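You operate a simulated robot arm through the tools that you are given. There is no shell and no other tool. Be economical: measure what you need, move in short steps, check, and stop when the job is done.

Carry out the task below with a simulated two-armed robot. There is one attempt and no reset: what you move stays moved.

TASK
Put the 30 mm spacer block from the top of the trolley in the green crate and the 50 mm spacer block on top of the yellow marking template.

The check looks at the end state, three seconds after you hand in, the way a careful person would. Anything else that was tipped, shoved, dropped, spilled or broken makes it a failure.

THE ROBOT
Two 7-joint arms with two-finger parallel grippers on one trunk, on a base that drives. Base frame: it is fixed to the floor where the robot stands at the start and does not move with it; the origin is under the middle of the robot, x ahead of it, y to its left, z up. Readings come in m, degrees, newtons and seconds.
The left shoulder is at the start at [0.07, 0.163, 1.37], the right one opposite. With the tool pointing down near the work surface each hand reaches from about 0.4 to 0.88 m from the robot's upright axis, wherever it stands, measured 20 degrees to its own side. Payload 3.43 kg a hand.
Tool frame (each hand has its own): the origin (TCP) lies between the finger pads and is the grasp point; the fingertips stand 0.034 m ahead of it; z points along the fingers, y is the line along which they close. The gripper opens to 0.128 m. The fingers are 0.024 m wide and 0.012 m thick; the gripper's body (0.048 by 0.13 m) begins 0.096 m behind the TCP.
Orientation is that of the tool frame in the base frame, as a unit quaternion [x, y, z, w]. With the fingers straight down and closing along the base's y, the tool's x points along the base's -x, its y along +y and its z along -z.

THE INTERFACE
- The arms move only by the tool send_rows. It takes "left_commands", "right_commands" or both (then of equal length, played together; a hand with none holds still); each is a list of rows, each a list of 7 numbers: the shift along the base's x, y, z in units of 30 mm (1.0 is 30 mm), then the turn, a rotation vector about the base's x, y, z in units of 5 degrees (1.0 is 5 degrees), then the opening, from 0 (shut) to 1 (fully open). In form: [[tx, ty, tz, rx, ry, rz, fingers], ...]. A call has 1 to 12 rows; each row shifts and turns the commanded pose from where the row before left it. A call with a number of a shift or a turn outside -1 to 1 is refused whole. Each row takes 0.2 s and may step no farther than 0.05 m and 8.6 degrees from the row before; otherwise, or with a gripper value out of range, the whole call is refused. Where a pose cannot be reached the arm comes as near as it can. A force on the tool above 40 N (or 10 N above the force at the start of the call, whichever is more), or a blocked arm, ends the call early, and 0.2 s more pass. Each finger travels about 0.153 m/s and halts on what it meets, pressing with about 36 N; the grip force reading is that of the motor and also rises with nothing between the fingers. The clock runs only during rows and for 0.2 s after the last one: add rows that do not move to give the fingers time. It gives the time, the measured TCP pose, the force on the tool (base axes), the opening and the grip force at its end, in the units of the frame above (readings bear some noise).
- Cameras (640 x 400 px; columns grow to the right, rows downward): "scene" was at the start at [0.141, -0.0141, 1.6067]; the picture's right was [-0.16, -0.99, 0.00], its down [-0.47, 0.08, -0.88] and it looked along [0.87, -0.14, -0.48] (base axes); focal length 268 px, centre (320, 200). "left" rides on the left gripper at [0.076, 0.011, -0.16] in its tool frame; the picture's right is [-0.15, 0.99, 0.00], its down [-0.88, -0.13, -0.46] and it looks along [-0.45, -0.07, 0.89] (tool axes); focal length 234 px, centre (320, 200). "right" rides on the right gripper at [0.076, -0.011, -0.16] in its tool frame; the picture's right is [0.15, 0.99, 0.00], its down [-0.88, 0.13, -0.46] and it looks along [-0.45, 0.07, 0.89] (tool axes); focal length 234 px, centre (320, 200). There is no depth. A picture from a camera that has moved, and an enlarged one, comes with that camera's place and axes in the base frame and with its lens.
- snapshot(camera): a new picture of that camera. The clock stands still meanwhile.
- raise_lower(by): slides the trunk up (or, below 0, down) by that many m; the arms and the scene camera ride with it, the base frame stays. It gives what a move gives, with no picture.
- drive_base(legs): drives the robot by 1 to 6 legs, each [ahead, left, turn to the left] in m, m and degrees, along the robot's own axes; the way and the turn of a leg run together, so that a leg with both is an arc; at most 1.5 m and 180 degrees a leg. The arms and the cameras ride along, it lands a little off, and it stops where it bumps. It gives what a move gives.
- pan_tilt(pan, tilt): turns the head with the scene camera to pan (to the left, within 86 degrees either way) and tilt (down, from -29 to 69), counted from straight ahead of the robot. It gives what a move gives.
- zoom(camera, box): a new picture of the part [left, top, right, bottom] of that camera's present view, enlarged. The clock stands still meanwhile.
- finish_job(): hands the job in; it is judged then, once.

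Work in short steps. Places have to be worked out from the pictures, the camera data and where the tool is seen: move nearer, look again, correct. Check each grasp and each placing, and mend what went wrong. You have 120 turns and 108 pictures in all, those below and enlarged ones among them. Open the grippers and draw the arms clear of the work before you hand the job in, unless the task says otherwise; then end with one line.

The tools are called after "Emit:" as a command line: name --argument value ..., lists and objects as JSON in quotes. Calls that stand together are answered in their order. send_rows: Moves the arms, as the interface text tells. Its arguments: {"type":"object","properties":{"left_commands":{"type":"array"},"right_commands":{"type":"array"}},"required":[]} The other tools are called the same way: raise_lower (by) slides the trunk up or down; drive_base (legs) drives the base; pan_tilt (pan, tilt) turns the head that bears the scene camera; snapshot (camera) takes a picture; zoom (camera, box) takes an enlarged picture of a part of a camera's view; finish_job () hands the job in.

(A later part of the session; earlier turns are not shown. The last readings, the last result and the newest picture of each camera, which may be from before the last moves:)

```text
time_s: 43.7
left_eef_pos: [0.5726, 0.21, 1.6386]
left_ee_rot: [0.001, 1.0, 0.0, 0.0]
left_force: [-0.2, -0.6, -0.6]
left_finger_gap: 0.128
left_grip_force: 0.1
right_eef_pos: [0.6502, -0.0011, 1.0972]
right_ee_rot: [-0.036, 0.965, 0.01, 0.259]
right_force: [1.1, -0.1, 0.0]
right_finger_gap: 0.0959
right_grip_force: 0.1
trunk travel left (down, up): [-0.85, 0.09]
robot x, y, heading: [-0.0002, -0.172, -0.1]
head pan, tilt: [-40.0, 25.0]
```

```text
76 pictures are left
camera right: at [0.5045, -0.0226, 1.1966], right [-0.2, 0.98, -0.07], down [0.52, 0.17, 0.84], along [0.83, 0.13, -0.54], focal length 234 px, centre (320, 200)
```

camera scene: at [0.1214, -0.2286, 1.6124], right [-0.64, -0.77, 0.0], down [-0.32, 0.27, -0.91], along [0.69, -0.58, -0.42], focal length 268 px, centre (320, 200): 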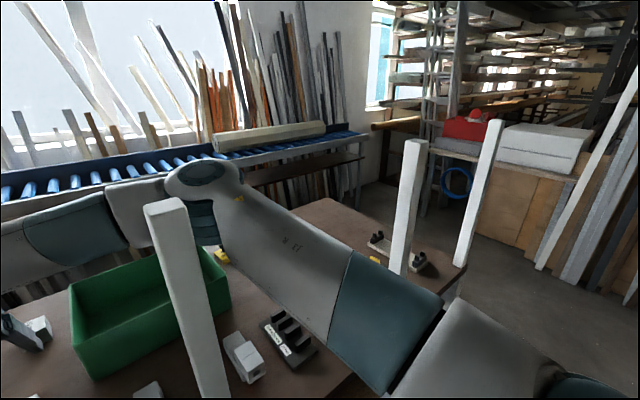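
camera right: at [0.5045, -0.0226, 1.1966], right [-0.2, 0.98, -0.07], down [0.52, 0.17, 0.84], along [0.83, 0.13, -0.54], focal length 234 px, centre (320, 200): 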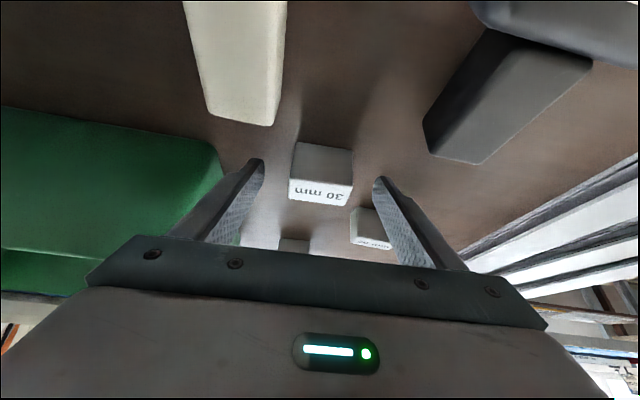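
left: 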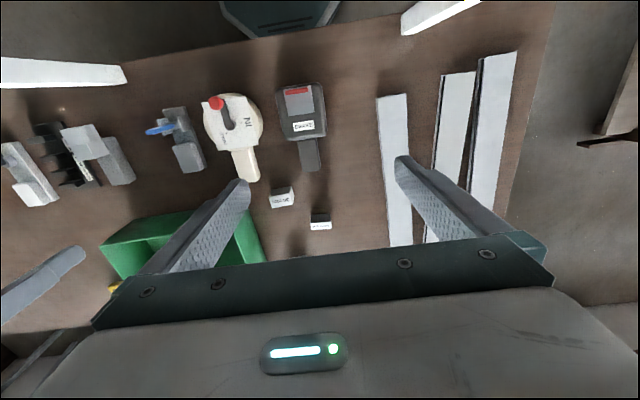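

Fingers straddle the block. Lowering a few mm and closing.

Emit:
send_rows --right_commands '[[0.1, 0, -0.15, 0, 0, 0, 0.75], [0, 0, 0, 0, 0, 0, 0.3], [0, 0, 0, 0, 0, 0, 0.2], [0, 0, 0, 0, 0, 0, 0.2], [0, 0, 0, 0, 0, 0, 0.2]]'

Emit:
snapshot --camera "right"

```text
time_s: 44.9
left_eef_pos: [0.5734, 0.2097, 1.6396]
left_ee_rot: [0.0, 1.0, -0.001, 0.0]
left_force: [0.4, 0.1, 0.6]
left_finger_gap: 0.128
left_grip_force: 0.0
right_eef_pos: [0.6529, -0.0012, 1.0935]
right_ee_rot: [-0.036, 0.965, 0.011, 0.259]
right_force: [-0.4, 0.4, -0.1]
right_finger_gap: 0.0496
right_grip_force: 35.7
trunk travel left (down, up): [-0.85, 0.09]
robot x, y, heading: [0.0012, -0.1711, -0.3]
head pan, tilt: [-40.0, 25.0]
```

```text
75 pictures are left
camera right: at [0.5079, -0.0225, 1.1921], right [-0.2, 0.98, -0.07], down [0.52, 0.17, 0.84], along [0.83, 0.13, -0.54], focal length 234 px, centre (320, 200)
```

right: 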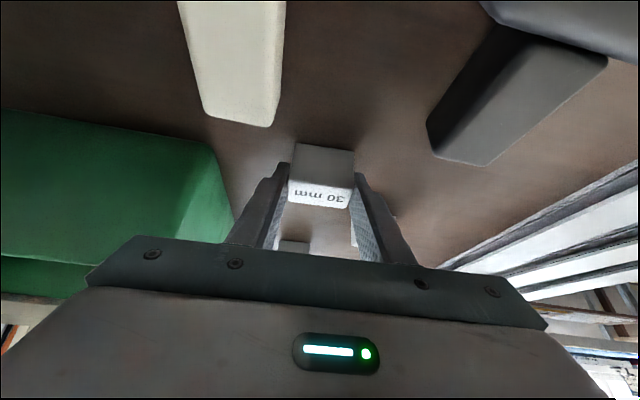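

Grasp is good (49.6 mm, 35.7 N). Lifting straight up to z≈1.28 then carrying over the crate at about (0.775, -0.235).

Emit:
send_rows --right_commands '[[0, 0, 0.5, 0, 0, 0, 0.2], [0, 0, 1, 0, 0, 0, 0.2], [0, 0, 1, 0, 0, 0, 0.2], [0, 0, 1, 0, 0, 0, 0.2], [0, 0, 1, 0, 0, 0, 0.2], [0, 0, 1, 0, 0, 0, 0.2], [0, 0, 0.8, 0, 0, 0, 0.2]]'

Emit:
send_rows --right_commands '[[0, -0.8, 0, 0, 0, 0, 0.2], [0.5, -0.8, 0, 0, 0, 0, 0.2], [0.5, -0.8, 0, 0, 0, 0, 0.2], [0.5, -0.8, 0, 0, 0, 0, 0.2], [0.5, -0.8, 0, 0, 0, 0, 0.2], [0.5, -0.8, 0, 0, 0, 0, 0.2], [0.5, -0.8, 0, 0, 0, 0, 0.2], [0.5, -0.8, 0, 0, 0, 0, 0.2], [0.5, -0.8, 0, 0, 0, 0, 0.2], [0, -0.6, 0, 0, 0, 0, 0.2], [0, 0, 0, 0, 0, 0, 0.2]]'

Emit:
snapshot --camera "right"

Emit:
snapshot --camera "scene"

```text
time_s: 46.5
left_eef_pos: [0.5716, 0.2104, 1.6399]
left_ee_rot: [0.0, 1.0, -0.001, 0.0]
left_force: [-0.5, 0.3, -0.1]
left_finger_gap: 0.1279
left_grip_force: 0.1
right_eef_pos: [0.6529, -0.0012, 1.281]
right_ee_rot: [-0.036, 0.965, 0.009, 0.259]
right_force: [-0.8, 0.1, -1.5]
right_finger_gap: 0.0494
right_grip_force: 35.7
trunk travel left (down, up): [-0.85, 0.09]
robot x, y, heading: [0.0023, -0.1675, -0.1]
head pan, tilt: [-40.0, 25.0]
```

```text
time_s: 48.9
left_eef_pos: [0.5724, 0.2109, 1.6397]
left_ee_rot: [0.0, 1.0, -0.001, -0.001]
left_force: [-0.8, -0.2, 0.3]
left_finger_gap: 0.128
left_grip_force: 0.1
right_eef_pos: [0.7729, -0.236, 1.2829]
right_ee_rot: [-0.036, 0.965, 0.011, 0.26]
right_force: [-1.0, -0.4, -2.0]
right_finger_gap: 0.0495
right_grip_force: 36.0
trunk travel left (down, up): [-0.85, 0.09]
robot x, y, heading: [0.0002, -0.1732, -0.1]
head pan, tilt: [-40.0, 25.0]
```

```text
74 pictures are left
camera right: at [0.6279, -0.257, 1.3814], right [-0.2, 0.98, -0.07], down [0.52, 0.17, 0.84], along [0.83, 0.13, -0.54], focal length 234 px, centre (320, 200)
```

right: 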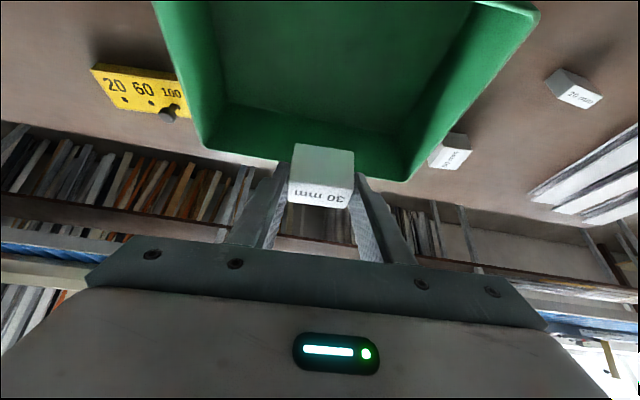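

```text
73 pictures are left
camera scene: at [0.1214, -0.2285, 1.6124], right [-0.64, -0.77, 0.0], down [-0.32, 0.27, -0.91], along [0.69, -0.58, -0.42], focal length 268 px, centre (320, 200)
```

scene: 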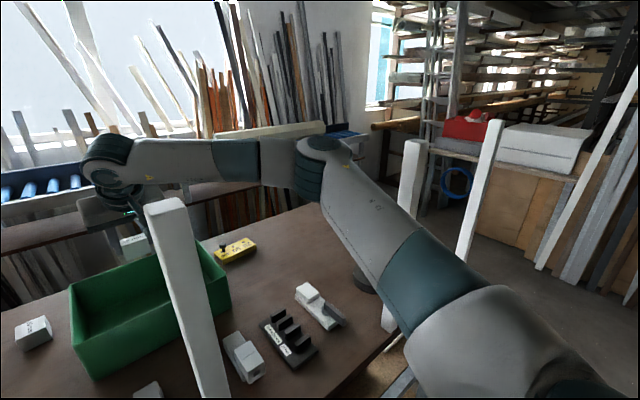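

Crate rim spans about x 0.67–0.88, y -0.09 to -0.38, so the block is centred over it. Lowering to z≈1.11 in two parts.

Emit:
send_rows --right_commands '[[0, 0, -1, 0, 0, 0, 0.2], [0, 0, -1, 0, 0, 0, 0.2], [0, 0, -1, 0, 0, 0, 0.2], [0, 0, -1, 0, 0, 0, 0.2], [0, 0, 0, 0, 0, 0, 0.2]]'

Emit:
snapshot --camera "right"

Emit:
pan_tilt --pan 0 --tilt 35

Emit:
snapshot --camera "scene"

```text
time_s: 50.1
left_eef_pos: [0.5727, 0.21, 1.64]
left_ee_rot: [0.001, 1.0, -0.001, 0.0]
left_force: [0.0, -0.1, 0.3]
left_finger_gap: 0.1279
left_grip_force: 0.0
right_eef_pos: [0.7741, -0.2334, 1.1614]
right_ee_rot: [-0.036, 0.965, 0.01, 0.26]
right_force: [0.3, 0.4, -1.6]
right_finger_gap: 0.0495
right_grip_force: 35.8
trunk travel left (down, up): [-0.85, 0.09]
robot x, y, heading: [-0.0021, -0.169, 0.0]
head pan, tilt: [-40.0, 25.0]
```

```text
72 pictures are left
camera right: at [0.6282, -0.2553, 1.2606], right [-0.2, 0.98, -0.07], down [0.52, 0.17, 0.84], along [0.83, 0.13, -0.54], focal length 234 px, centre (320, 200)
```

right: 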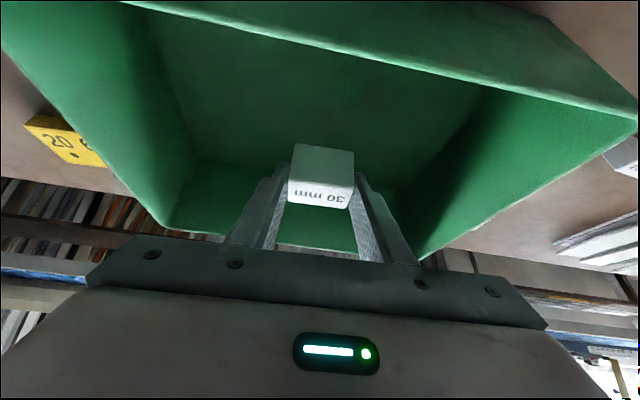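

```text
time_s: 51.2
left_eef_pos: [0.5724, 0.2098, 1.6393]
left_ee_rot: [-0.001, 1.0, -0.001, -0.001]
left_force: [-0.1, 0.3, 0.5]
left_finger_gap: 0.1278
left_grip_force: 0.0
right_eef_pos: [0.7737, -0.2334, 1.1619]
right_ee_rot: [-0.037, 0.965, 0.011, 0.26]
right_force: [0.1, 0.3, -2.0]
right_finger_gap: 0.0492
right_grip_force: 36.1
trunk travel left (down, up): [-0.85, 0.09]
robot x, y, heading: [0.0048, -0.1705, -0.3]
head pan, tilt: [0.0, 35.0]
```

```text
71 pictures are left
camera scene: at [0.1395, -0.1697, 1.5966], right [0.0, -1.0, 0.0], down [-0.57, 0.0, -0.82], along [0.82, 0.0, -0.57], focal length 268 px, centre (320, 200)
```

scene: 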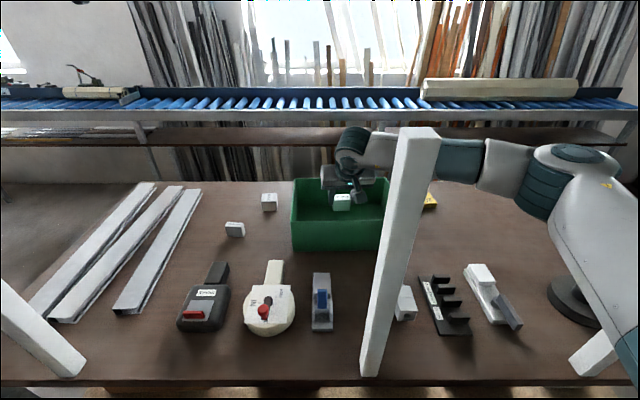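

All clear around the crate. Lowering to about 1.107 and releasing gently.

Emit:
send_rows --right_commands '[[0, 0, -0.8, 0, 0, 0, 0.2], [0, 0, -0.7, 0, 0, 0, 0.2], [0, 0, -0.3, 0, 0, 0, 0.2], [0, 0, 0, 0, 0, 0, 0.2]]'

Emit:
snapshot --camera "scene"

```text
time_s: 52.2
left_eef_pos: [0.5722, 0.2105, 1.6396]
left_ee_rot: [0.0, 1.0, -0.001, 0.0]
left_force: [0.2, -0.2, -0.7]
left_finger_gap: 0.1279
left_grip_force: 0.0
right_eef_pos: [0.7723, -0.2343, 1.1081]
right_ee_rot: [-0.036, 0.965, 0.01, 0.26]
right_force: [0.3, 0.4, -1.3]
right_finger_gap: 0.0494
right_grip_force: 35.7
trunk travel left (down, up): [-0.85, 0.09]
robot x, y, heading: [0.0022, -0.1706, -0.2]
head pan, tilt: [0.0, 35.0]
```

```text
70 pictures are left
camera scene: at [0.1393, -0.1695, 1.5966], right [0.0, -1.0, 0.0], down [-0.57, 0.0, -0.82], along [0.82, 0.0, -0.57], focal length 268 px, centre (320, 200)
```

scene: 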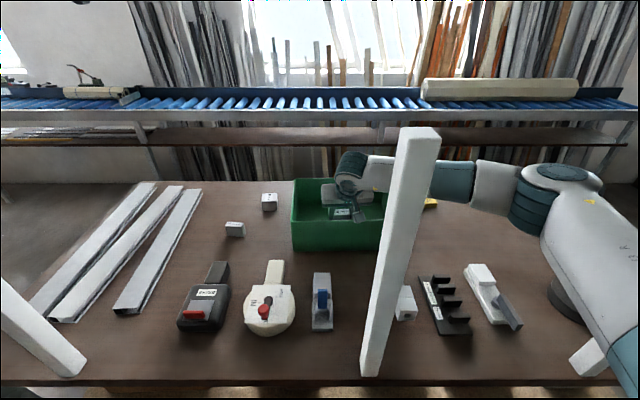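

Going another 9 mm down to near-contact, then opening a bit.

Emit:
send_rows --right_commands '[[0, 0, -0.15, 0, 0, 0, 0.2], [0, 0, -0.15, 0, 0, 0, 0.2], [0, 0, 0, 0, 0, 0, 0.2], [0, 0, 0, 0, 0, 0, 0.45], [0, 0, 0, 0, 0, 0, 0.6], [0, 0, 0, 0, 0, 0, 0.65]]'

Emit:
snapshot --camera "right"

```text
time_s: 53.6
left_eef_pos: [0.5725, 0.21, 1.6402]
left_ee_rot: [0.0, 1.0, -0.001, 0.0]
left_force: [0.6, 0.9, 0.7]
left_finger_gap: 0.128
left_grip_force: 0.0
right_eef_pos: [0.773, -0.2349, 1.0996]
right_ee_rot: [-0.036, 0.965, 0.01, 0.26]
right_force: [-0.1, -0.1, 0.2]
right_finger_gap: 0.0835
right_grip_force: 0.0
trunk travel left (down, up): [-0.85, 0.09]
robot x, y, heading: [0.0012, -0.1738, 0.1]
head pan, tilt: [0.0, 35.0]
```

```text
69 pictures are left
camera right: at [0.6277, -0.2568, 1.1986], right [-0.2, 0.98, -0.07], down [0.52, 0.17, 0.84], along [0.83, 0.13, -0.54], focal length 234 px, centre (320, 200)
```

right: 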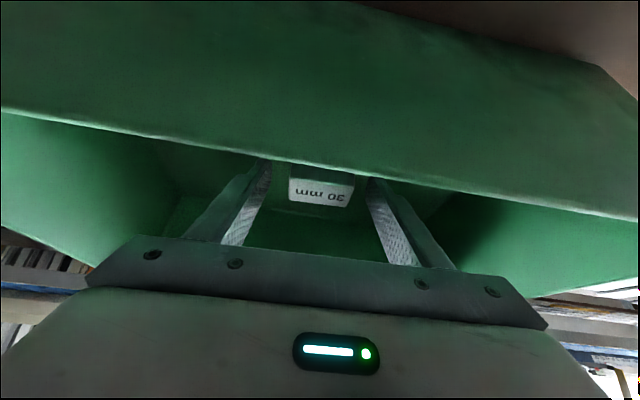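

Block released upright in the crate. Lifting out, moving back toward y=-0.10 and raising the left hand a little higher and inward before driving closer.

Emit:
send_rows --right_commands '[[0, 0, 1, 0, 0, 0, 0.65], [0, 0, 1, 0, 0, 0, 0.65], [0, 0, 1, 0, 0, 0, 0.65], [0, 0, 1, 0, 0, 0, 0.65], [0, 0, 1, 0, 0, 0, 0.65], [0, 0, 1, 0, 0, 0, 0.8], [0, 0, 0.5, 0, 0, 0, 0.8], [0, 0, 0, 0, 0, 0, 0.8]]'

Emit:
snapshot --camera "right"

Emit:
send_rows --left_commands '[[0, -0.6, 0.5, 0, 0, 0, 1], [0, -0.6, 0.5, 0, 0, 0, 1], [0, -0.6, 0.5, 0, 0, 0, 1], [0, -0.6, 0.5, 0, 0, 0, 1], [0, -0.6, 0.5, 0, 0, 0, 1], [0, 0, 0, 0, 0, 0, 1]]' --right_commands '[[-0.2, 0.9, 0, 0, 0, 0, 0.8], [-0.2, 0.9, 0, 0, 0, 0, 0.8], [-0.2, 0.9, 0, 0, 0, 0, 0.8], [-0.2, 0.9, 0, 0, 0, 0, 0.8], [-0.2, 0.9, 0, 0, 0, 0, 0.8], [0, 0, 0, 0, 0, 0, 0.8]]'

Emit:
pan_tilt --pan 50 --tilt 15

Emit:
snapshot --camera "scene"

```text
time_s: 55.4
left_eef_pos: [0.573, 0.2094, 1.6392]
left_ee_rot: [0.0, 1.0, -0.002, 0.0]
left_force: [0.1, 0.0, 0.5]
left_finger_gap: 0.128
left_grip_force: 0.1
right_eef_pos: [0.7739, -0.2346, 1.2944]
right_ee_rot: [-0.036, 0.965, 0.01, 0.259]
right_force: [0.8, 0.6, 0.8]
right_finger_gap: 0.1024
right_grip_force: 0.0
trunk travel left (down, up): [-0.85, 0.09]
robot x, y, heading: [0.002, -0.1687, -0.2]
head pan, tilt: [0.0, 35.0]
```

```text
68 pictures are left
camera right: at [0.6276, -0.2566, 1.3936], right [-0.2, 0.98, -0.07], down [0.52, 0.17, 0.84], along [0.83, 0.13, -0.54], focal length 234 px, centre (320, 200)
```

right: 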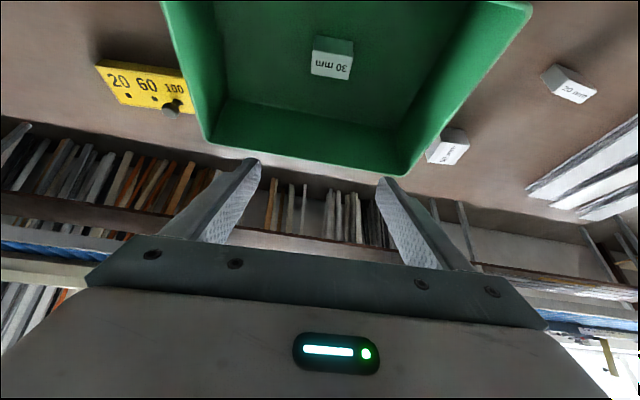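

```text
time_s: 56.8
left_eef_pos: [0.5569, 0.1167, 1.6719]
left_ee_rot: [0.0, 1.0, -0.002, 0.002]
left_force: [-0.1, -0.4, -0.1]
left_finger_gap: 0.128
left_grip_force: 0.1
left hand out of reach, approached as far as the arm can: row 1, 2, 3, 4, 5
right_eef_pos: [0.7428, -0.0999, 1.2952]
right_ee_rot: [-0.036, 0.965, 0.009, 0.26]
right_force: [0.2, -0.1, -0.4]
right_finger_gap: 0.1024
right_grip_force: 0.0
trunk travel left (down, up): [-0.85, 0.09]
robot x, y, heading: [-0.002, -0.1761, -0.2]
head pan, tilt: [0.0, 35.0]
```

```text
time_s: 58.0
left_eef_pos: [0.5567, 0.1163, 1.672]
left_ee_rot: [0.0, 1.0, -0.001, 0.002]
left_force: [-0.3, -1.1, 0.2]
left_finger_gap: 0.1279
left_grip_force: 0.0
right_eef_pos: [0.7438, -0.0992, 1.2943]
right_ee_rot: [-0.037, 0.965, 0.01, 0.259]
right_force: [0.0, 0.8, 0.4]
right_finger_gap: 0.1025
right_grip_force: 0.1
trunk travel left (down, up): [-0.85, 0.09]
robot x, y, heading: [-0.0, -0.1702, -0.0]
head pan, tilt: [50.0, 15.0]
```

```text
67 pictures are left
camera scene: at [0.1112, -0.0979, 1.6285], right [0.76, -0.64, 0.0], down [-0.17, -0.2, -0.97], along [0.62, 0.74, -0.26], focal length 268 px, centre (320, 200)
```

scene: 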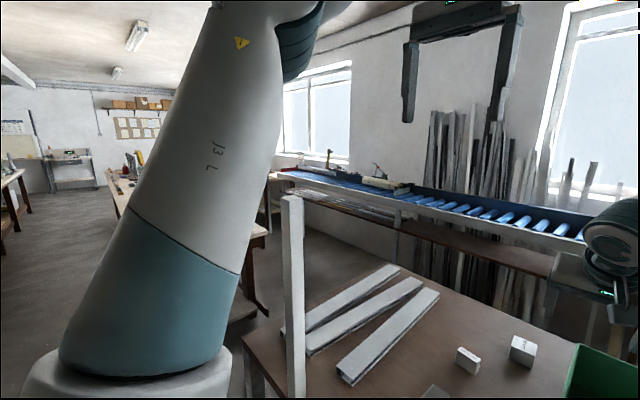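

The left arm stands clear of its post for a small forward move. Driving ahead in small steps: 0.05 m first with 0.05 m right, checking for bumps.

Emit:
drive_base --legs '[[0.05, -0.05, 0]]'

Emit:
pan_tilt --pan -40 --tilt 35

Emit:
snapshot --camera "scene"

```text
time_s: 59.0
left_eef_pos: [0.5963, 0.0781, 1.6734]
left_ee_rot: [-0.002, 1.0, -0.004, 0.005]
left_force: [-0.2, 0.7, 0.3]
left_finger_gap: 0.128
left_grip_force: 0.1
right_eef_pos: [0.7866, -0.1388, 1.2989]
right_ee_rot: [-0.04, 0.964, 0.007, 0.263]
right_force: [-0.7, 0.0, 0.0]
right_finger_gap: 0.1023
right_grip_force: 0.0
trunk travel left (down, up): [-0.85, 0.09]
robot x, y, heading: [0.0495, -0.2198, -0.2]
head pan, tilt: [50.0, 15.0]
```

```text
time_s: 60.6
left_eef_pos: [0.6044, 0.0693, 1.6721]
left_ee_rot: [-0.001, 1.0, -0.001, 0.002]
left_force: [0.8, 0.1, -0.4]
left_finger_gap: 0.1281
left_grip_force: 0.1
right_eef_pos: [0.7926, -0.1471, 1.2947]
right_ee_rot: [-0.038, 0.965, 0.01, 0.26]
right_force: [-1.1, 1.0, -0.3]
right_finger_gap: 0.1021
right_grip_force: 0.0
trunk travel left (down, up): [-0.85, 0.09]
robot x, y, heading: [0.0476, -0.2199, 0.0]
head pan, tilt: [-40.0, 35.0]
```

```text
66 pictures are left
camera scene: at [0.1685, -0.2751, 1.5965], right [-0.64, -0.77, 0.0], down [-0.44, 0.37, -0.82], along [0.63, -0.53, -0.57], focal length 268 px, centre (320, 200)
```

scene: 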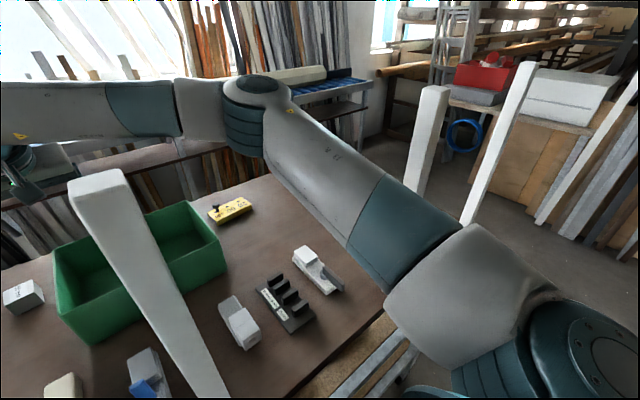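

No bump and good clearance. Another 0.05 m ahead.

Emit:
drive_base --legs '[[0.05, 0, 0]]'

Emit:
snapshot --camera "scene"

Emit:
zoom --camera "scene" --box '[180, 160, 300, 235]'

```text
time_s: 61.5
left_eef_pos: [0.6131, 0.0693, 1.6741]
left_ee_rot: [-0.002, 1.0, -0.002, 0.003]
left_force: [0.2, -0.8, 0.5]
left_finger_gap: 0.1282
left_grip_force: 0.1
right_eef_pos: [0.801, -0.1454, 1.2964]
right_ee_rot: [-0.04, 0.965, 0.011, 0.261]
right_force: [0.6, -0.1, 0.0]
right_finger_gap: 0.1024
right_grip_force: 0.2
trunk travel left (down, up): [-0.85, 0.09]
robot x, y, heading: [0.058, -0.2196, -0.1]
head pan, tilt: [-40.0, 35.0]
stopped in leg 1: the robot was blocked; the commanded pose is now the measured one
```

```text
65 pictures are left
camera scene: at [0.176, -0.2743, 1.5967], right [-0.64, -0.77, 0.0], down [-0.44, 0.37, -0.82], along [0.63, -0.53, -0.57], focal length 268 px, centre (320, 200)
```

scene: 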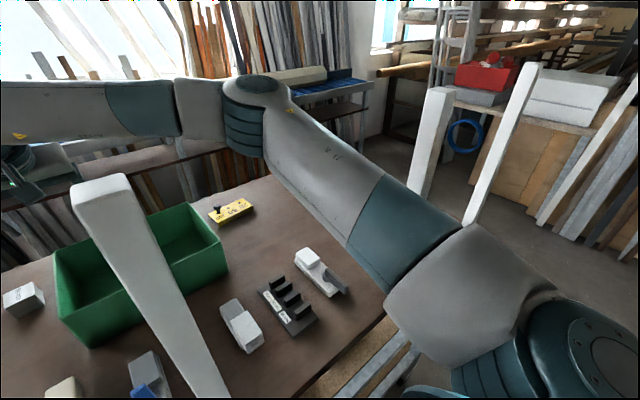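

```text
5.33 times, centred on (240, 198) of scene
camera zoom: at [0.176, -0.2743, 1.5967], right [-0.64, -0.77, 0.0], down [-0.44, 0.37, -0.82], along [0.63, -0.53, -0.57], focal length 1432 px, centre (747, 213)
```

zoom: 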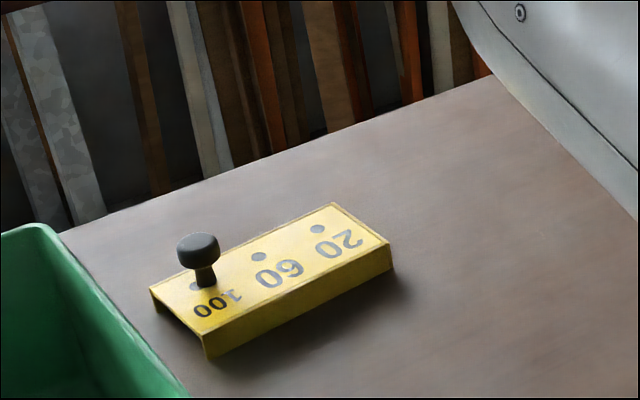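

The base touched the trolley at x=0.058, so this is as close as it gets. I add yaw and pitch to match the 50 mm block and move partway left at height, then look.

Emit:
send_rows --right_commands '[[0, 0.6, 0, 0, 0, 0.7, 0.8], [0, 0.6, 0, 0.14, -0.99, 0, 0.8], [0, 0.6, 0, 0, 0, 0, 0.8], [0, 0.6, 0, 0, 0, 0, 0.8], [0, 0, 0, 0, 0, 0, 0.8]]'

Emit:
snapshot --camera "right"

Emit:
snapshot --camera "scene"

```text
time_s: 62.7
left_eef_pos: [0.6137, 0.0689, 1.6726]
left_ee_rot: [-0.002, 1.0, -0.001, 0.002]
left_force: [0.0, 0.7, -0.2]
left_finger_gap: 0.128
left_grip_force: 0.1
right_eef_pos: [0.8031, -0.0739, 1.2979]
right_ee_rot: [-0.067, 0.951, 0.021, 0.301]
right_force: [0.5, -0.2, 0.3]
right_finger_gap: 0.1022
right_grip_force: 0.1
trunk travel left (down, up): [-0.85, 0.09]
robot x, y, heading: [0.0614, -0.22, 0.2]
head pan, tilt: [-40.0, 35.0]
```

```text
63 pictures are left
camera right: at [0.6508, -0.1059, 1.3829], right [-0.26, 0.96, -0.08], down [0.43, 0.19, 0.88], along [0.86, 0.19, -0.47], focal length 234 px, centre (320, 200)
```

right: 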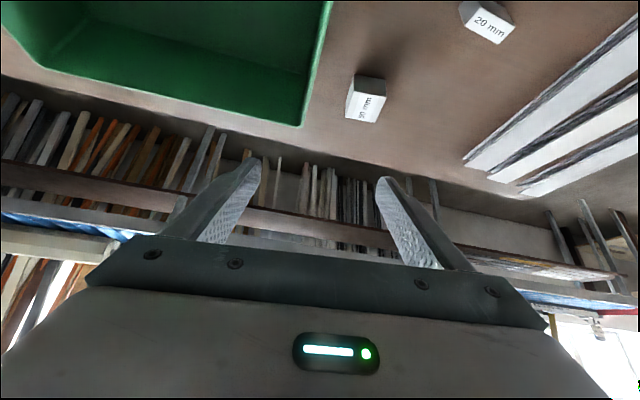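

```text
62 pictures are left
camera scene: at [0.1766, -0.2749, 1.5967], right [-0.64, -0.77, 0.0], down [-0.44, 0.37, -0.82], along [0.63, -0.53, -0.57], focal length 268 px, centre (320, 200)
```

scene: 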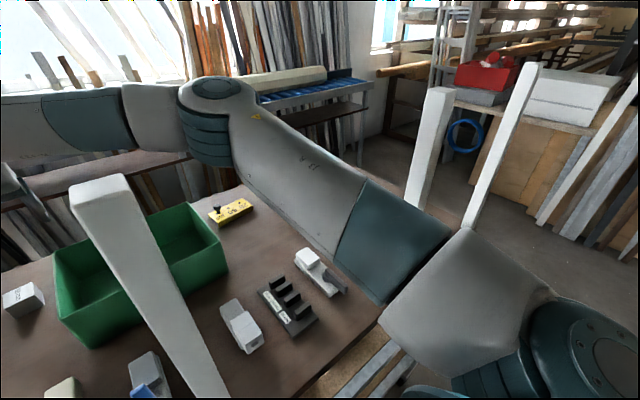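

Good clearance. Zooming onto the 50 mm block to refine place and angle.

Emit:
zoom --camera "right" --box '[290, 60, 450, 160]'

```text
4.00 times, centred on (370, 110) of right
camera zoom: at [0.6508, -0.1059, 1.3829], right [-0.26, 0.96, -0.08], down [0.43, 0.19, 0.88], along [0.86, 0.19, -0.47], focal length 937 px, centre (120, 560)
```

zoom: 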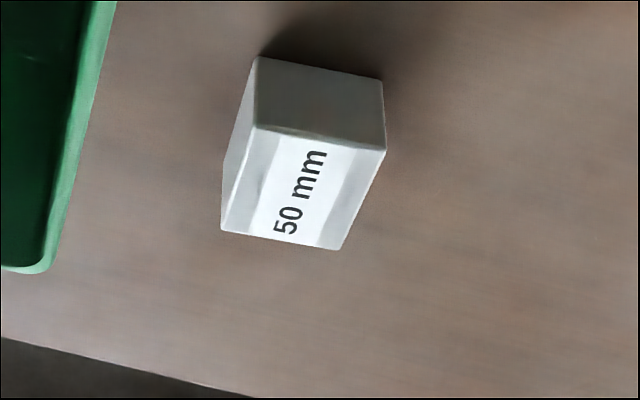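

The 50 mm block centre is ≈(0.870, -0.004), yaw 7.4°, crate wall at y≈-0.09. Moving above it.

Emit:
send_rows --right_commands '[[0.6, 0.6, 0, 0, 0, 0, 0.7], [0.6, 0.6, 0, 0, 0, 0, 0.7], [0.4, 0.6, 0, 0, 0, 0, 0.7], [0.3, 0.55, -0.5, 0, 0, 0, 0.7], [0, 0, -1, 0, 0, 0, 0.7], [0, 0, 0, 0, 0, 0, 0.7]]'

Emit:
snapshot --camera "right"

Emit:
snapshot --camera "scene"

```text
time_s: 64.1
left_eef_pos: [0.6144, 0.0681, 1.6735]
left_ee_rot: [-0.002, 1.0, -0.001, 0.003]
left_force: [-0.8, 0.4, -0.3]
left_finger_gap: 0.1282
left_grip_force: 0.0
right_eef_pos: [0.8584, -0.0049, 1.2504]
right_ee_rot: [-0.067, 0.951, 0.022, 0.301]
right_force: [-0.3, -0.4, -0.1]
right_finger_gap: 0.0896
right_grip_force: 0.0
trunk travel left (down, up): [-0.85, 0.09]
robot x, y, heading: [0.0578, -0.2133, 0.2]
head pan, tilt: [-40.0, 35.0]
```

```text
60 pictures are left
camera right: at [0.7063, -0.0371, 1.3371], right [-0.26, 0.96, -0.08], down [0.43, 0.19, 0.88], along [0.86, 0.19, -0.47], focal length 234 px, centre (320, 200)
```

right: 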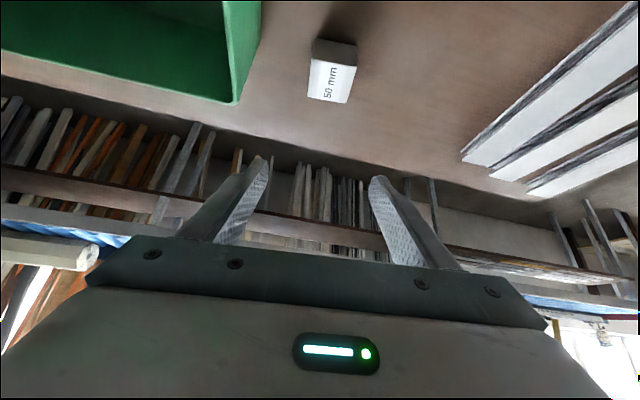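

```text
59 pictures are left
camera scene: at [0.1772, -0.2754, 1.5966], right [-0.64, -0.77, 0.0], down [-0.44, 0.37, -0.82], along [0.63, -0.53, -0.57], focal length 268 px, centre (320, 200)
```

scene: 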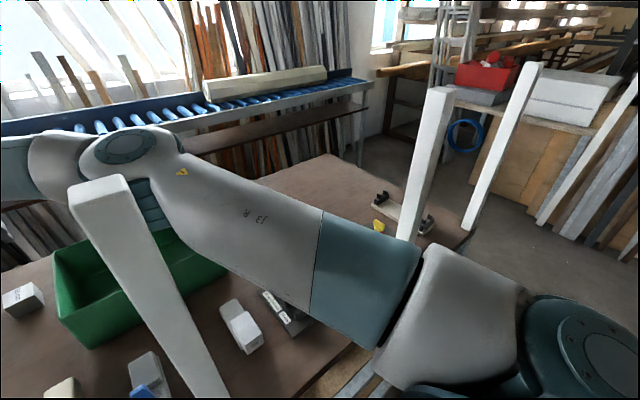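

Block lies straight below in the approach line and the elbow still clears. Descending halfway, then checking.

Emit:
send_rows --right_commands '[[0.05, 0.05, -0.8, 0, 0, 0, 0.7], [0.05, 0.05, -0.8, 0, 0, 0, 0.7], [0, 0, -0.8, 0, 0, 0, 0.7], [0, 0, -0.8, 0, 0, 0, 0.7], [0, 0, 0, 0, 0, 0, 0.7]]'

Emit:
snapshot --camera "right"

Emit:
snapshot --camera "scene"

```text
time_s: 65.3
left_eef_pos: [0.6131, 0.0704, 1.6727]
left_ee_rot: [-0.002, 1.0, -0.001, 0.002]
left_force: [-0.9, 0.5, -0.4]
left_finger_gap: 0.1281
left_grip_force: 0.1
right_eef_pos: [0.8594, -0.0016, 1.1523]
right_ee_rot: [-0.067, 0.951, 0.022, 0.301]
right_force: [0.0, -0.3, 0.0]
right_finger_gap: 0.0895
right_grip_force: 0.1
trunk travel left (down, up): [-0.85, 0.09]
robot x, y, heading: [0.0607, -0.2174, 0.0]
head pan, tilt: [-40.0, 35.0]
```

```text
58 pictures are left
camera right: at [0.7081, -0.0336, 1.2387], right [-0.26, 0.96, -0.08], down [0.44, 0.19, 0.88], along [0.86, 0.19, -0.47], focal length 234 px, centre (320, 200)
```

right: 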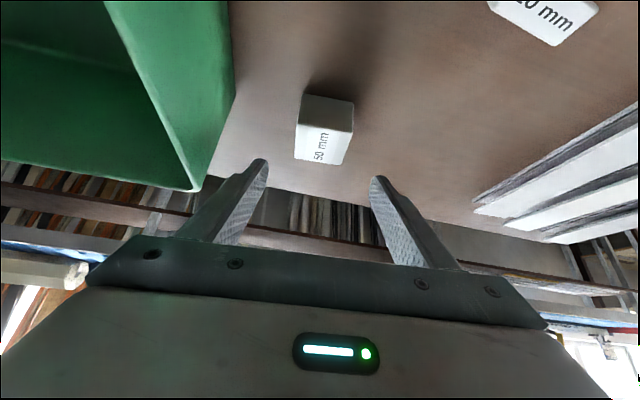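

```text
57 pictures are left
camera scene: at [0.1775, -0.2745, 1.5966], right [-0.64, -0.77, 0.0], down [-0.44, 0.37, -0.82], along [0.63, -0.53, -0.57], focal length 268 px, centre (320, 200)
```

scene: 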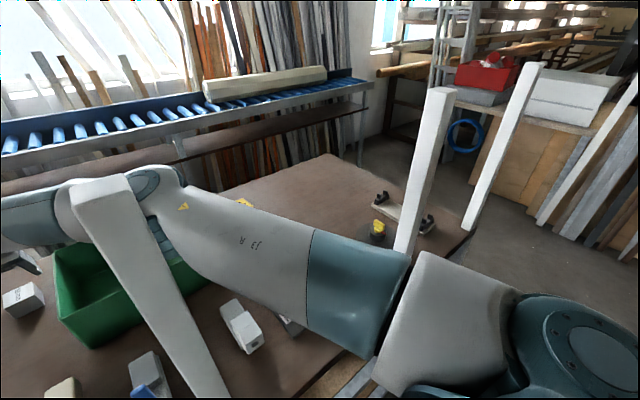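

Still no contact at the post (heading 0.0). Continuing the last 6 cm in small rows.

Emit:
send_rows --right_commands '[[0, 0, -0.5, 0, 0, 0, 0.7], [0, 0, -0.5, 0, 0, 0, 0.7], [0, 0, -0.5, 0, 0, 0, 0.7], [0.1, 0, -0.5, 0, 0, 0, 0.7], [0, 0, 0, 0, 0, 0, 0.7]]'

Emit:
snapshot --camera "right"

Emit:
snapshot --camera "scene"

```text
time_s: 66.5
left_eef_pos: [0.6141, 0.0691, 1.6727]
left_ee_rot: [-0.003, 1.0, -0.001, 0.003]
left_force: [0.3, 0.0, -0.4]
left_finger_gap: 0.1278
left_grip_force: 0.0
right_eef_pos: [0.8631, 0.0006, 1.0937]
right_ee_rot: [-0.067, 0.951, 0.021, 0.301]
right_force: [0.9, -0.5, 0.2]
right_finger_gap: 0.0895
right_grip_force: 0.0
trunk travel left (down, up): [-0.85, 0.09]
robot x, y, heading: [0.0595, -0.2179, -0.1]
head pan, tilt: [-40.0, 35.0]
```

```text
56 pictures are left
camera right: at [0.7122, -0.0316, 1.1802], right [-0.26, 0.96, -0.08], down [0.43, 0.19, 0.88], along [0.86, 0.19, -0.47], focal length 234 px, centre (320, 200)
```

right: 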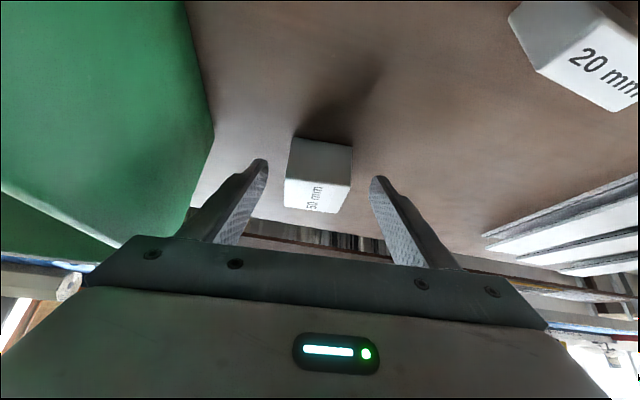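

```text
55 pictures are left
camera scene: at [0.1775, -0.2744, 1.5966], right [-0.64, -0.77, 0.0], down [-0.44, 0.37, -0.82], along [0.63, -0.53, -0.57], focal length 268 px, centre (320, 200)
```

scene: 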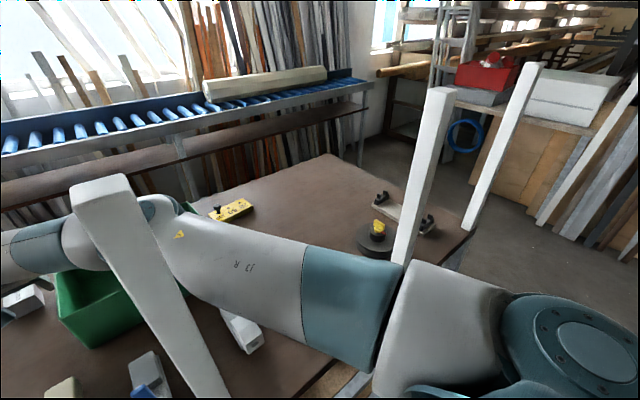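

Fingers straddle the block. Closing.

Emit:
send_rows --right_commands '[[0.05, -0.1, 0, 0, 0, 0, 0.5], [0, 0, 0, 0, 0, 0, 0.2], [0, 0, 0, 0, 0, 0, 0.2], [0, 0, 0, 0, 0, 0, 0.2]]'

Emit:
snapshot --camera "right"

```text
time_s: 67.5
left_eef_pos: [0.6142, 0.0696, 1.6725]
left_ee_rot: [-0.002, 1.0, -0.001, 0.002]
left_force: [0.7, 0.1, 0.6]
left_finger_gap: 0.1284
left_grip_force: 0.2
right_eef_pos: [0.8661, -0.0029, 1.0942]
right_ee_rot: [-0.068, 0.951, 0.022, 0.301]
right_force: [-0.1, 0.6, 0.0]
right_finger_gap: 0.0495
right_grip_force: 35.9
trunk travel left (down, up): [-0.85, 0.09]
robot x, y, heading: [0.0583, -0.2173, 0.4]
head pan, tilt: [-40.0, 35.0]
```

```text
54 pictures are left
camera right: at [0.7139, -0.0349, 1.1808], right [-0.26, 0.96, -0.08], down [0.43, 0.19, 0.88], along [0.86, 0.19, -0.47], focal length 234 px, centre (320, 200)
```

right: 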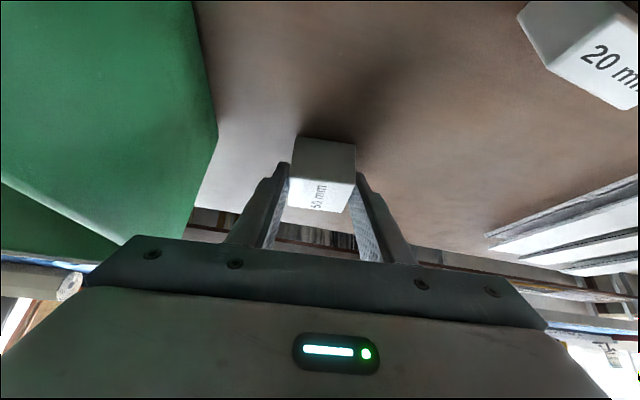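

Held (49.5 mm, 36 N). Lifting to z≈1.30, then moving right to y≈-0.20.

Emit:
send_rows --right_commands '[[0, 0, 0.5, 0, 0, 0, 0.2], [0, 0, 1, 0, 0, 0, 0.2], [0, 0, 1, 0, 0, 0, 0.2], [0, 0, 1, 0, 0, 0, 0.2], [0, 0, 1, 0, 0, 0, 0.2], [0, 0, 1, 0, 0, 0, 0.2], [0, 0, 1, 0, 0, 0, 0.2], [0, 0, 0.4, 0, 0, 0, 0.2]]'

Emit:
send_rows --right_commands '[[0, -0.9, 0, 0, 0, 0, 0.2], [0, -0.9, 0, 0, 0, 0, 0.2], [0, -0.9, 0, 0, 0, 0, 0.2], [0, -0.9, 0, 0, 0, 0, 0.2], [0, -0.9, 0, 0, 0, 0, 0.2], [0, -0.9, 0, 0, 0, 0, 0.2], [0, -0.9, 0, 0, 0, 0, 0.2], [0, 0, 0, 0, 0, 0, 0.2]]'

Emit:
snapshot --camera "scene"

Emit:
snapshot --camera "right"

```text
time_s: 69.3
left_eef_pos: [0.6135, 0.0707, 1.6724]
left_ee_rot: [-0.003, 1.0, -0.001, 0.002]
left_force: [0.1, 0.3, -0.4]
left_finger_gap: 0.1279
left_grip_force: 0.0
right_eef_pos: [0.8656, -0.0038, 1.3019]
right_ee_rot: [-0.067, 0.951, 0.021, 0.301]
right_force: [0.5, -0.5, -2.8]
right_finger_gap: 0.0494
right_grip_force: 36.0
trunk travel left (down, up): [-0.85, 0.09]
robot x, y, heading: [0.0591, -0.2189, 0.1]
head pan, tilt: [-40.0, 35.0]
```

```text
time_s: 71.1
left_eef_pos: [0.6148, 0.0704, 1.6729]
left_ee_rot: [-0.002, 1.0, -0.001, 0.004]
left_force: [0.8, 0.1, 0.9]
left_finger_gap: 0.1279
left_grip_force: 0.0
right_eef_pos: [0.8648, -0.1939, 1.3014]
right_ee_rot: [-0.067, 0.951, 0.021, 0.301]
right_force: [-0.5, -1.3, -1.7]
right_finger_gap: 0.0492
right_grip_force: 36.0
trunk travel left (down, up): [-0.85, 0.09]
robot x, y, heading: [0.0556, -0.2184, 0.3]
head pan, tilt: [-40.0, 35.0]
```

```text
53 pictures are left
camera scene: at [0.178, -0.2742, 1.5966], right [-0.64, -0.77, 0.0], down [-0.44, 0.37, -0.82], along [0.63, -0.53, -0.57], focal length 268 px, centre (320, 200)
```

scene: 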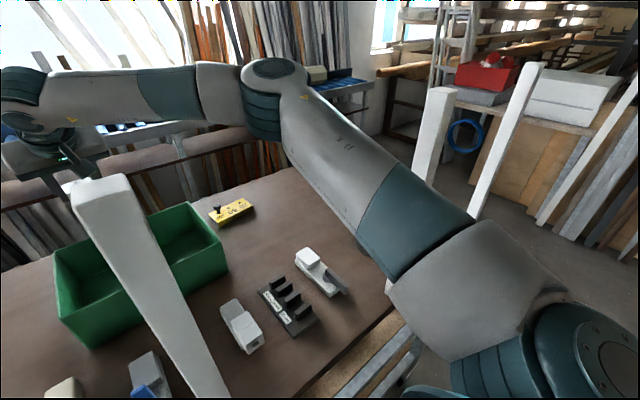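

```text
52 pictures are left
camera right: at [0.7127, -0.226, 1.3881], right [-0.26, 0.96, -0.08], down [0.44, 0.19, 0.88], along [0.86, 0.19, -0.47], focal length 234 px, centre (320, 200)
```

right: 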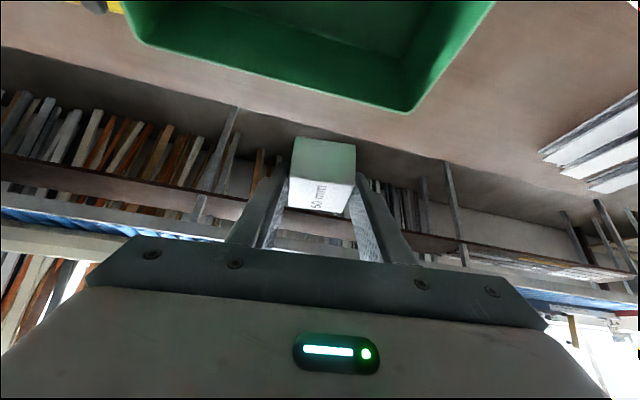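

The template top (z≈1.071) spans x≈0.87–0.93, y≈-0.44 to -0.567, with the knob at (0.917, -0.468); the block goes at about (0.905, -0.533). From here the elbow would hit the third post, so I back the base by 0.09 m and left 0.07 m.

Emit:
drive_base --legs '[[-0.09, 0, 0], [0, 0.07, 0]]'

Emit:
snapshot --camera "scene"

```text
time_s: 72.8
left_eef_pos: [0.5332, 0.1252, 1.672]
left_ee_rot: [-0.001, 1.0, 0.003, 0.0]
left_force: [0.6, -1.2, -0.2]
left_finger_gap: 0.1282
left_grip_force: 0.1
right_eef_pos: [0.7807, -0.1364, 1.2998]
right_ee_rot: [-0.064, 0.952, 0.024, 0.299]
right_force: [0.5, -1.1, -2.5]
right_finger_gap: 0.0494
right_grip_force: 36.0
trunk travel left (down, up): [-0.85, 0.09]
robot x, y, heading: [-0.0236, -0.1458, -0.0]
head pan, tilt: [-40.0, 35.0]
```

```text
51 pictures are left
camera scene: at [0.0956, -0.2166, 1.5955], right [-0.64, -0.77, 0.0], down [-0.44, 0.38, -0.81], along [0.63, -0.52, -0.58], focal length 268 px, centre (320, 200)
```

scene: 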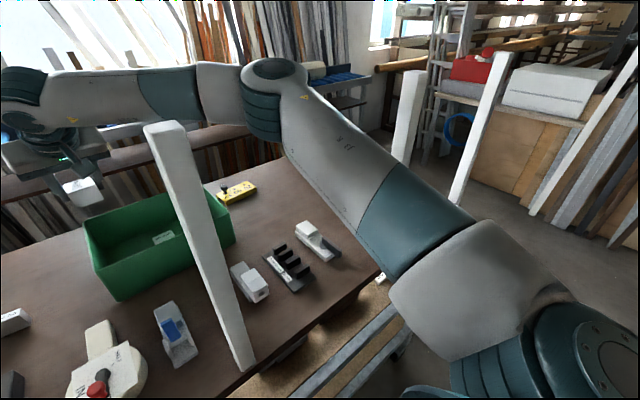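

30 mm block is visible lying in the crate. Carrying the 50 mm block toward the template, half way first.

Emit:
send_rows --right_commands '[[0.9, -0.6, 0, 0, 0, 0, 0.2], [0.9, -0.6, 0, 0, 0, 0, 0.2], [0.8, -0.8, 0, 0, 0, 0, 0.2], [0.5, -1, 0, 0, 0, 0, 0.2], [0.3, -1, 0, 0, 0, 0, 0.2], [0.2, -1, 0, 0, 0, -0.5, 0.2], [0, -1, 0, 0, 0, 0, 0.2], [0, -1, 0, 0, 0, 0, 0.2], [0, 0, 0, 0, 0, 0, 0.2]]'

Emit:
snapshot --camera "scene"

Emit:
snapshot --camera "right"

```text
time_s: 74.8
left_eef_pos: [0.5281, 0.1381, 1.6727]
left_ee_rot: [-0.001, 1.0, -0.001, 0.002]
left_force: [0.6, 0.9, -0.3]
left_finger_gap: 0.1279
left_grip_force: 0.2
right_eef_pos: [0.8873, -0.337, 1.2999]
right_ee_rot: [-0.045, 0.952, 0.014, 0.301]
right_force: [-0.2, 0.9, -3.2]
right_finger_gap: 0.0496
right_grip_force: 35.8
trunk travel left (down, up): [-0.85, 0.09]
robot x, y, heading: [-0.028, -0.1499, -0.1]
head pan, tilt: [-40.0, 35.0]
```

```text
50 pictures are left
camera scene: at [0.0908, -0.2046, 1.5965], right [-0.64, -0.77, 0.0], down [-0.44, 0.37, -0.82], along [0.63, -0.53, -0.57], focal length 268 px, centre (320, 200)
```

scene: 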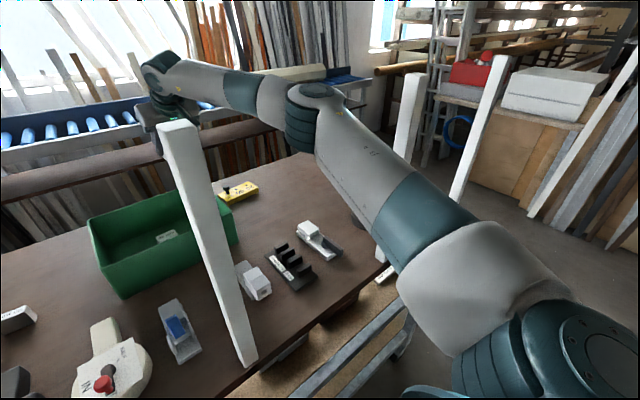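

```text
49 pictures are left
camera right: at [0.7347, -0.3616, 1.3863], right [-0.21, 0.97, -0.08], down [0.44, 0.17, 0.88], along [0.87, 0.15, -0.47], focal length 234 px, centre (320, 200)
```

right: 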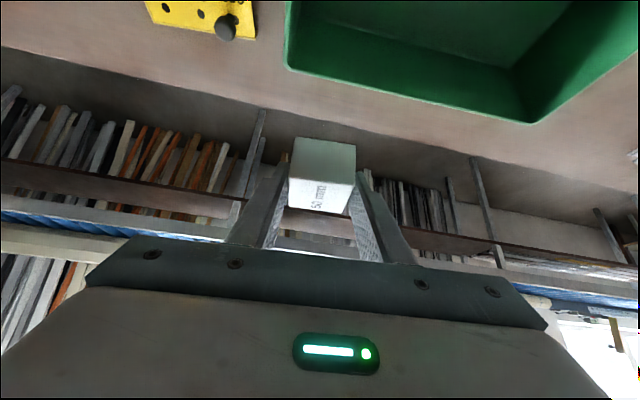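

Clear of both middle posts. Continuing right to y≈-0.53.

Emit:
send_rows --right_commands '[[0, -1, 0, 0, 0, 0, 0.2], [0, -1, 0, 0, 0, 0, 0.2], [0, -1, 0, 0, 0, 0, 0.2], [0.1, -1, -0.3, 0, 0, 0, 0.2], [0.1, -1, -0.3, 0, 0, 0, 0.2], [0, -0.9, -0.3, 0, 0, 0, 0.2], [0, -0.6, -0.3, 0, 0, 0, 0.2], [0, 0, 0, 0, 0, 0, 0.2]]'

Emit:
snapshot --camera "scene"

Emit:
snapshot --camera "right"

```text
time_s: 76.6
left_eef_pos: [0.5271, 0.1371, 1.672]
left_ee_rot: [-0.001, 1.0, 0.0, 0.002]
left_force: [0.6, 0.3, 0.8]
left_finger_gap: 0.128
left_grip_force: 0.0
right_eef_pos: [0.8916, -0.5315, 1.2664]
right_ee_rot: [-0.045, 0.952, 0.014, 0.301]
right_force: [-1.2, -0.6, -2.6]
right_finger_gap: 0.0495
right_grip_force: 35.8
trunk travel left (down, up): [-0.85, 0.09]
robot x, y, heading: [-0.0255, -0.147, -0.1]
head pan, tilt: [-40.0, 35.0]
```

```text
48 pictures are left
camera scene: at [0.0905, -0.205, 1.5965], right [-0.64, -0.77, 0.0], down [-0.44, 0.37, -0.82], along [0.63, -0.53, -0.57], focal length 268 px, centre (320, 200)
```

scene: 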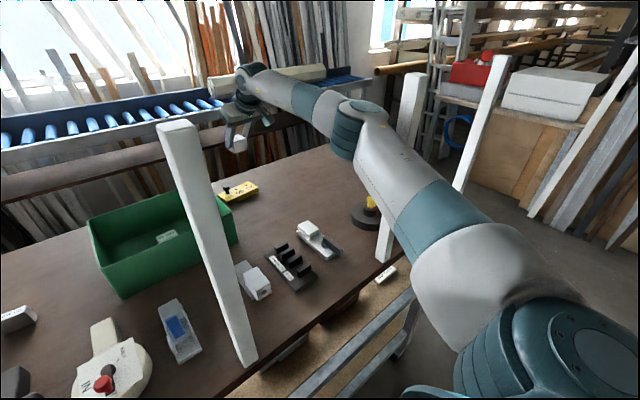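

```text
47 pictures are left
camera right: at [0.738, -0.5562, 1.3514], right [-0.21, 0.97, -0.08], down [0.44, 0.17, 0.88], along [0.87, 0.15, -0.47], focal length 234 px, centre (320, 200)
```

right: 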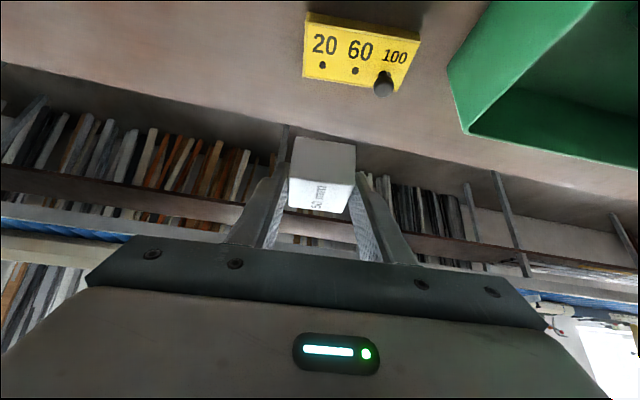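

The elbow is close to the third post, so I'll shift the base left 0.05 m to straighten the arm. First a zoom of the template for precise placement.

Emit:
zoom --camera "right" --box '[280, 0, 440, 100]'

Emit:
drive_base --legs '[[0, 0.05, 0]]'

Emit:
snapshot --camera "right"

```text
4.00 times, centred on (360, 50) of right
camera zoom: at [0.738, -0.5562, 1.3514], right [-0.21, 0.97, -0.08], down [0.44, 0.17, 0.88], along [0.87, 0.15, -0.47], focal length 937 px, centre (160, 800)
```

zoom: 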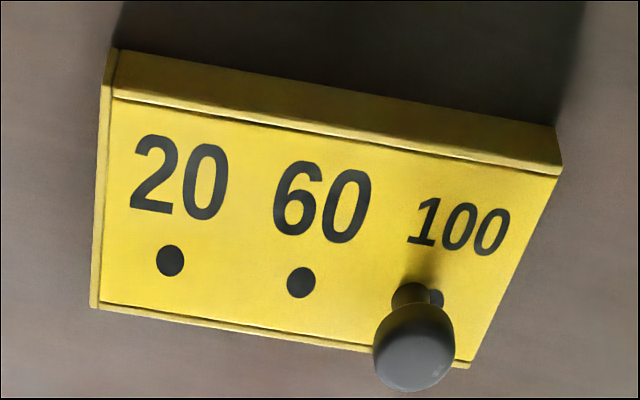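

```text
time_s: 77.5
left_eef_pos: [0.5269, 0.1715, 1.6735]
left_ee_rot: [-0.001, 1.0, 0.004, 0.001]
left_force: [0.0, -1.0, 0.5]
left_finger_gap: 0.128
left_grip_force: 0.0
right_eef_pos: [0.8904, -0.4943, 1.262]
right_ee_rot: [-0.042, 0.952, 0.018, 0.301]
right_force: [0.9, -2.0, -3.4]
right_finger_gap: 0.0496
right_grip_force: 36.1
trunk travel left (down, up): [-0.85, 0.09]
robot x, y, heading: [-0.0276, -0.0983, -0.1]
head pan, tilt: [-40.0, 35.0]
```

```text
45 pictures are left
camera right: at [0.7371, -0.5193, 1.3477], right [-0.21, 0.98, -0.08], down [0.45, 0.16, 0.88], along [0.87, 0.15, -0.47], focal length 234 px, centre (320, 200)
```

right: 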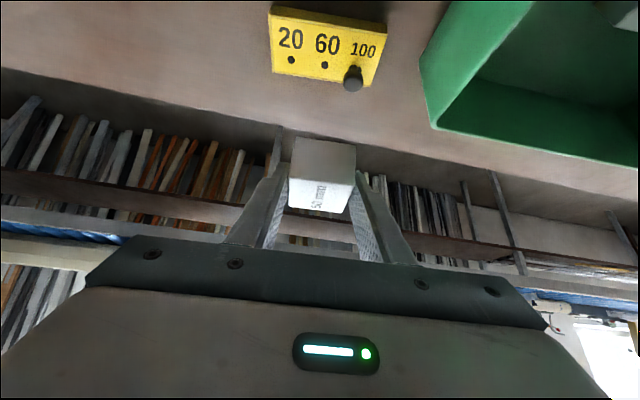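

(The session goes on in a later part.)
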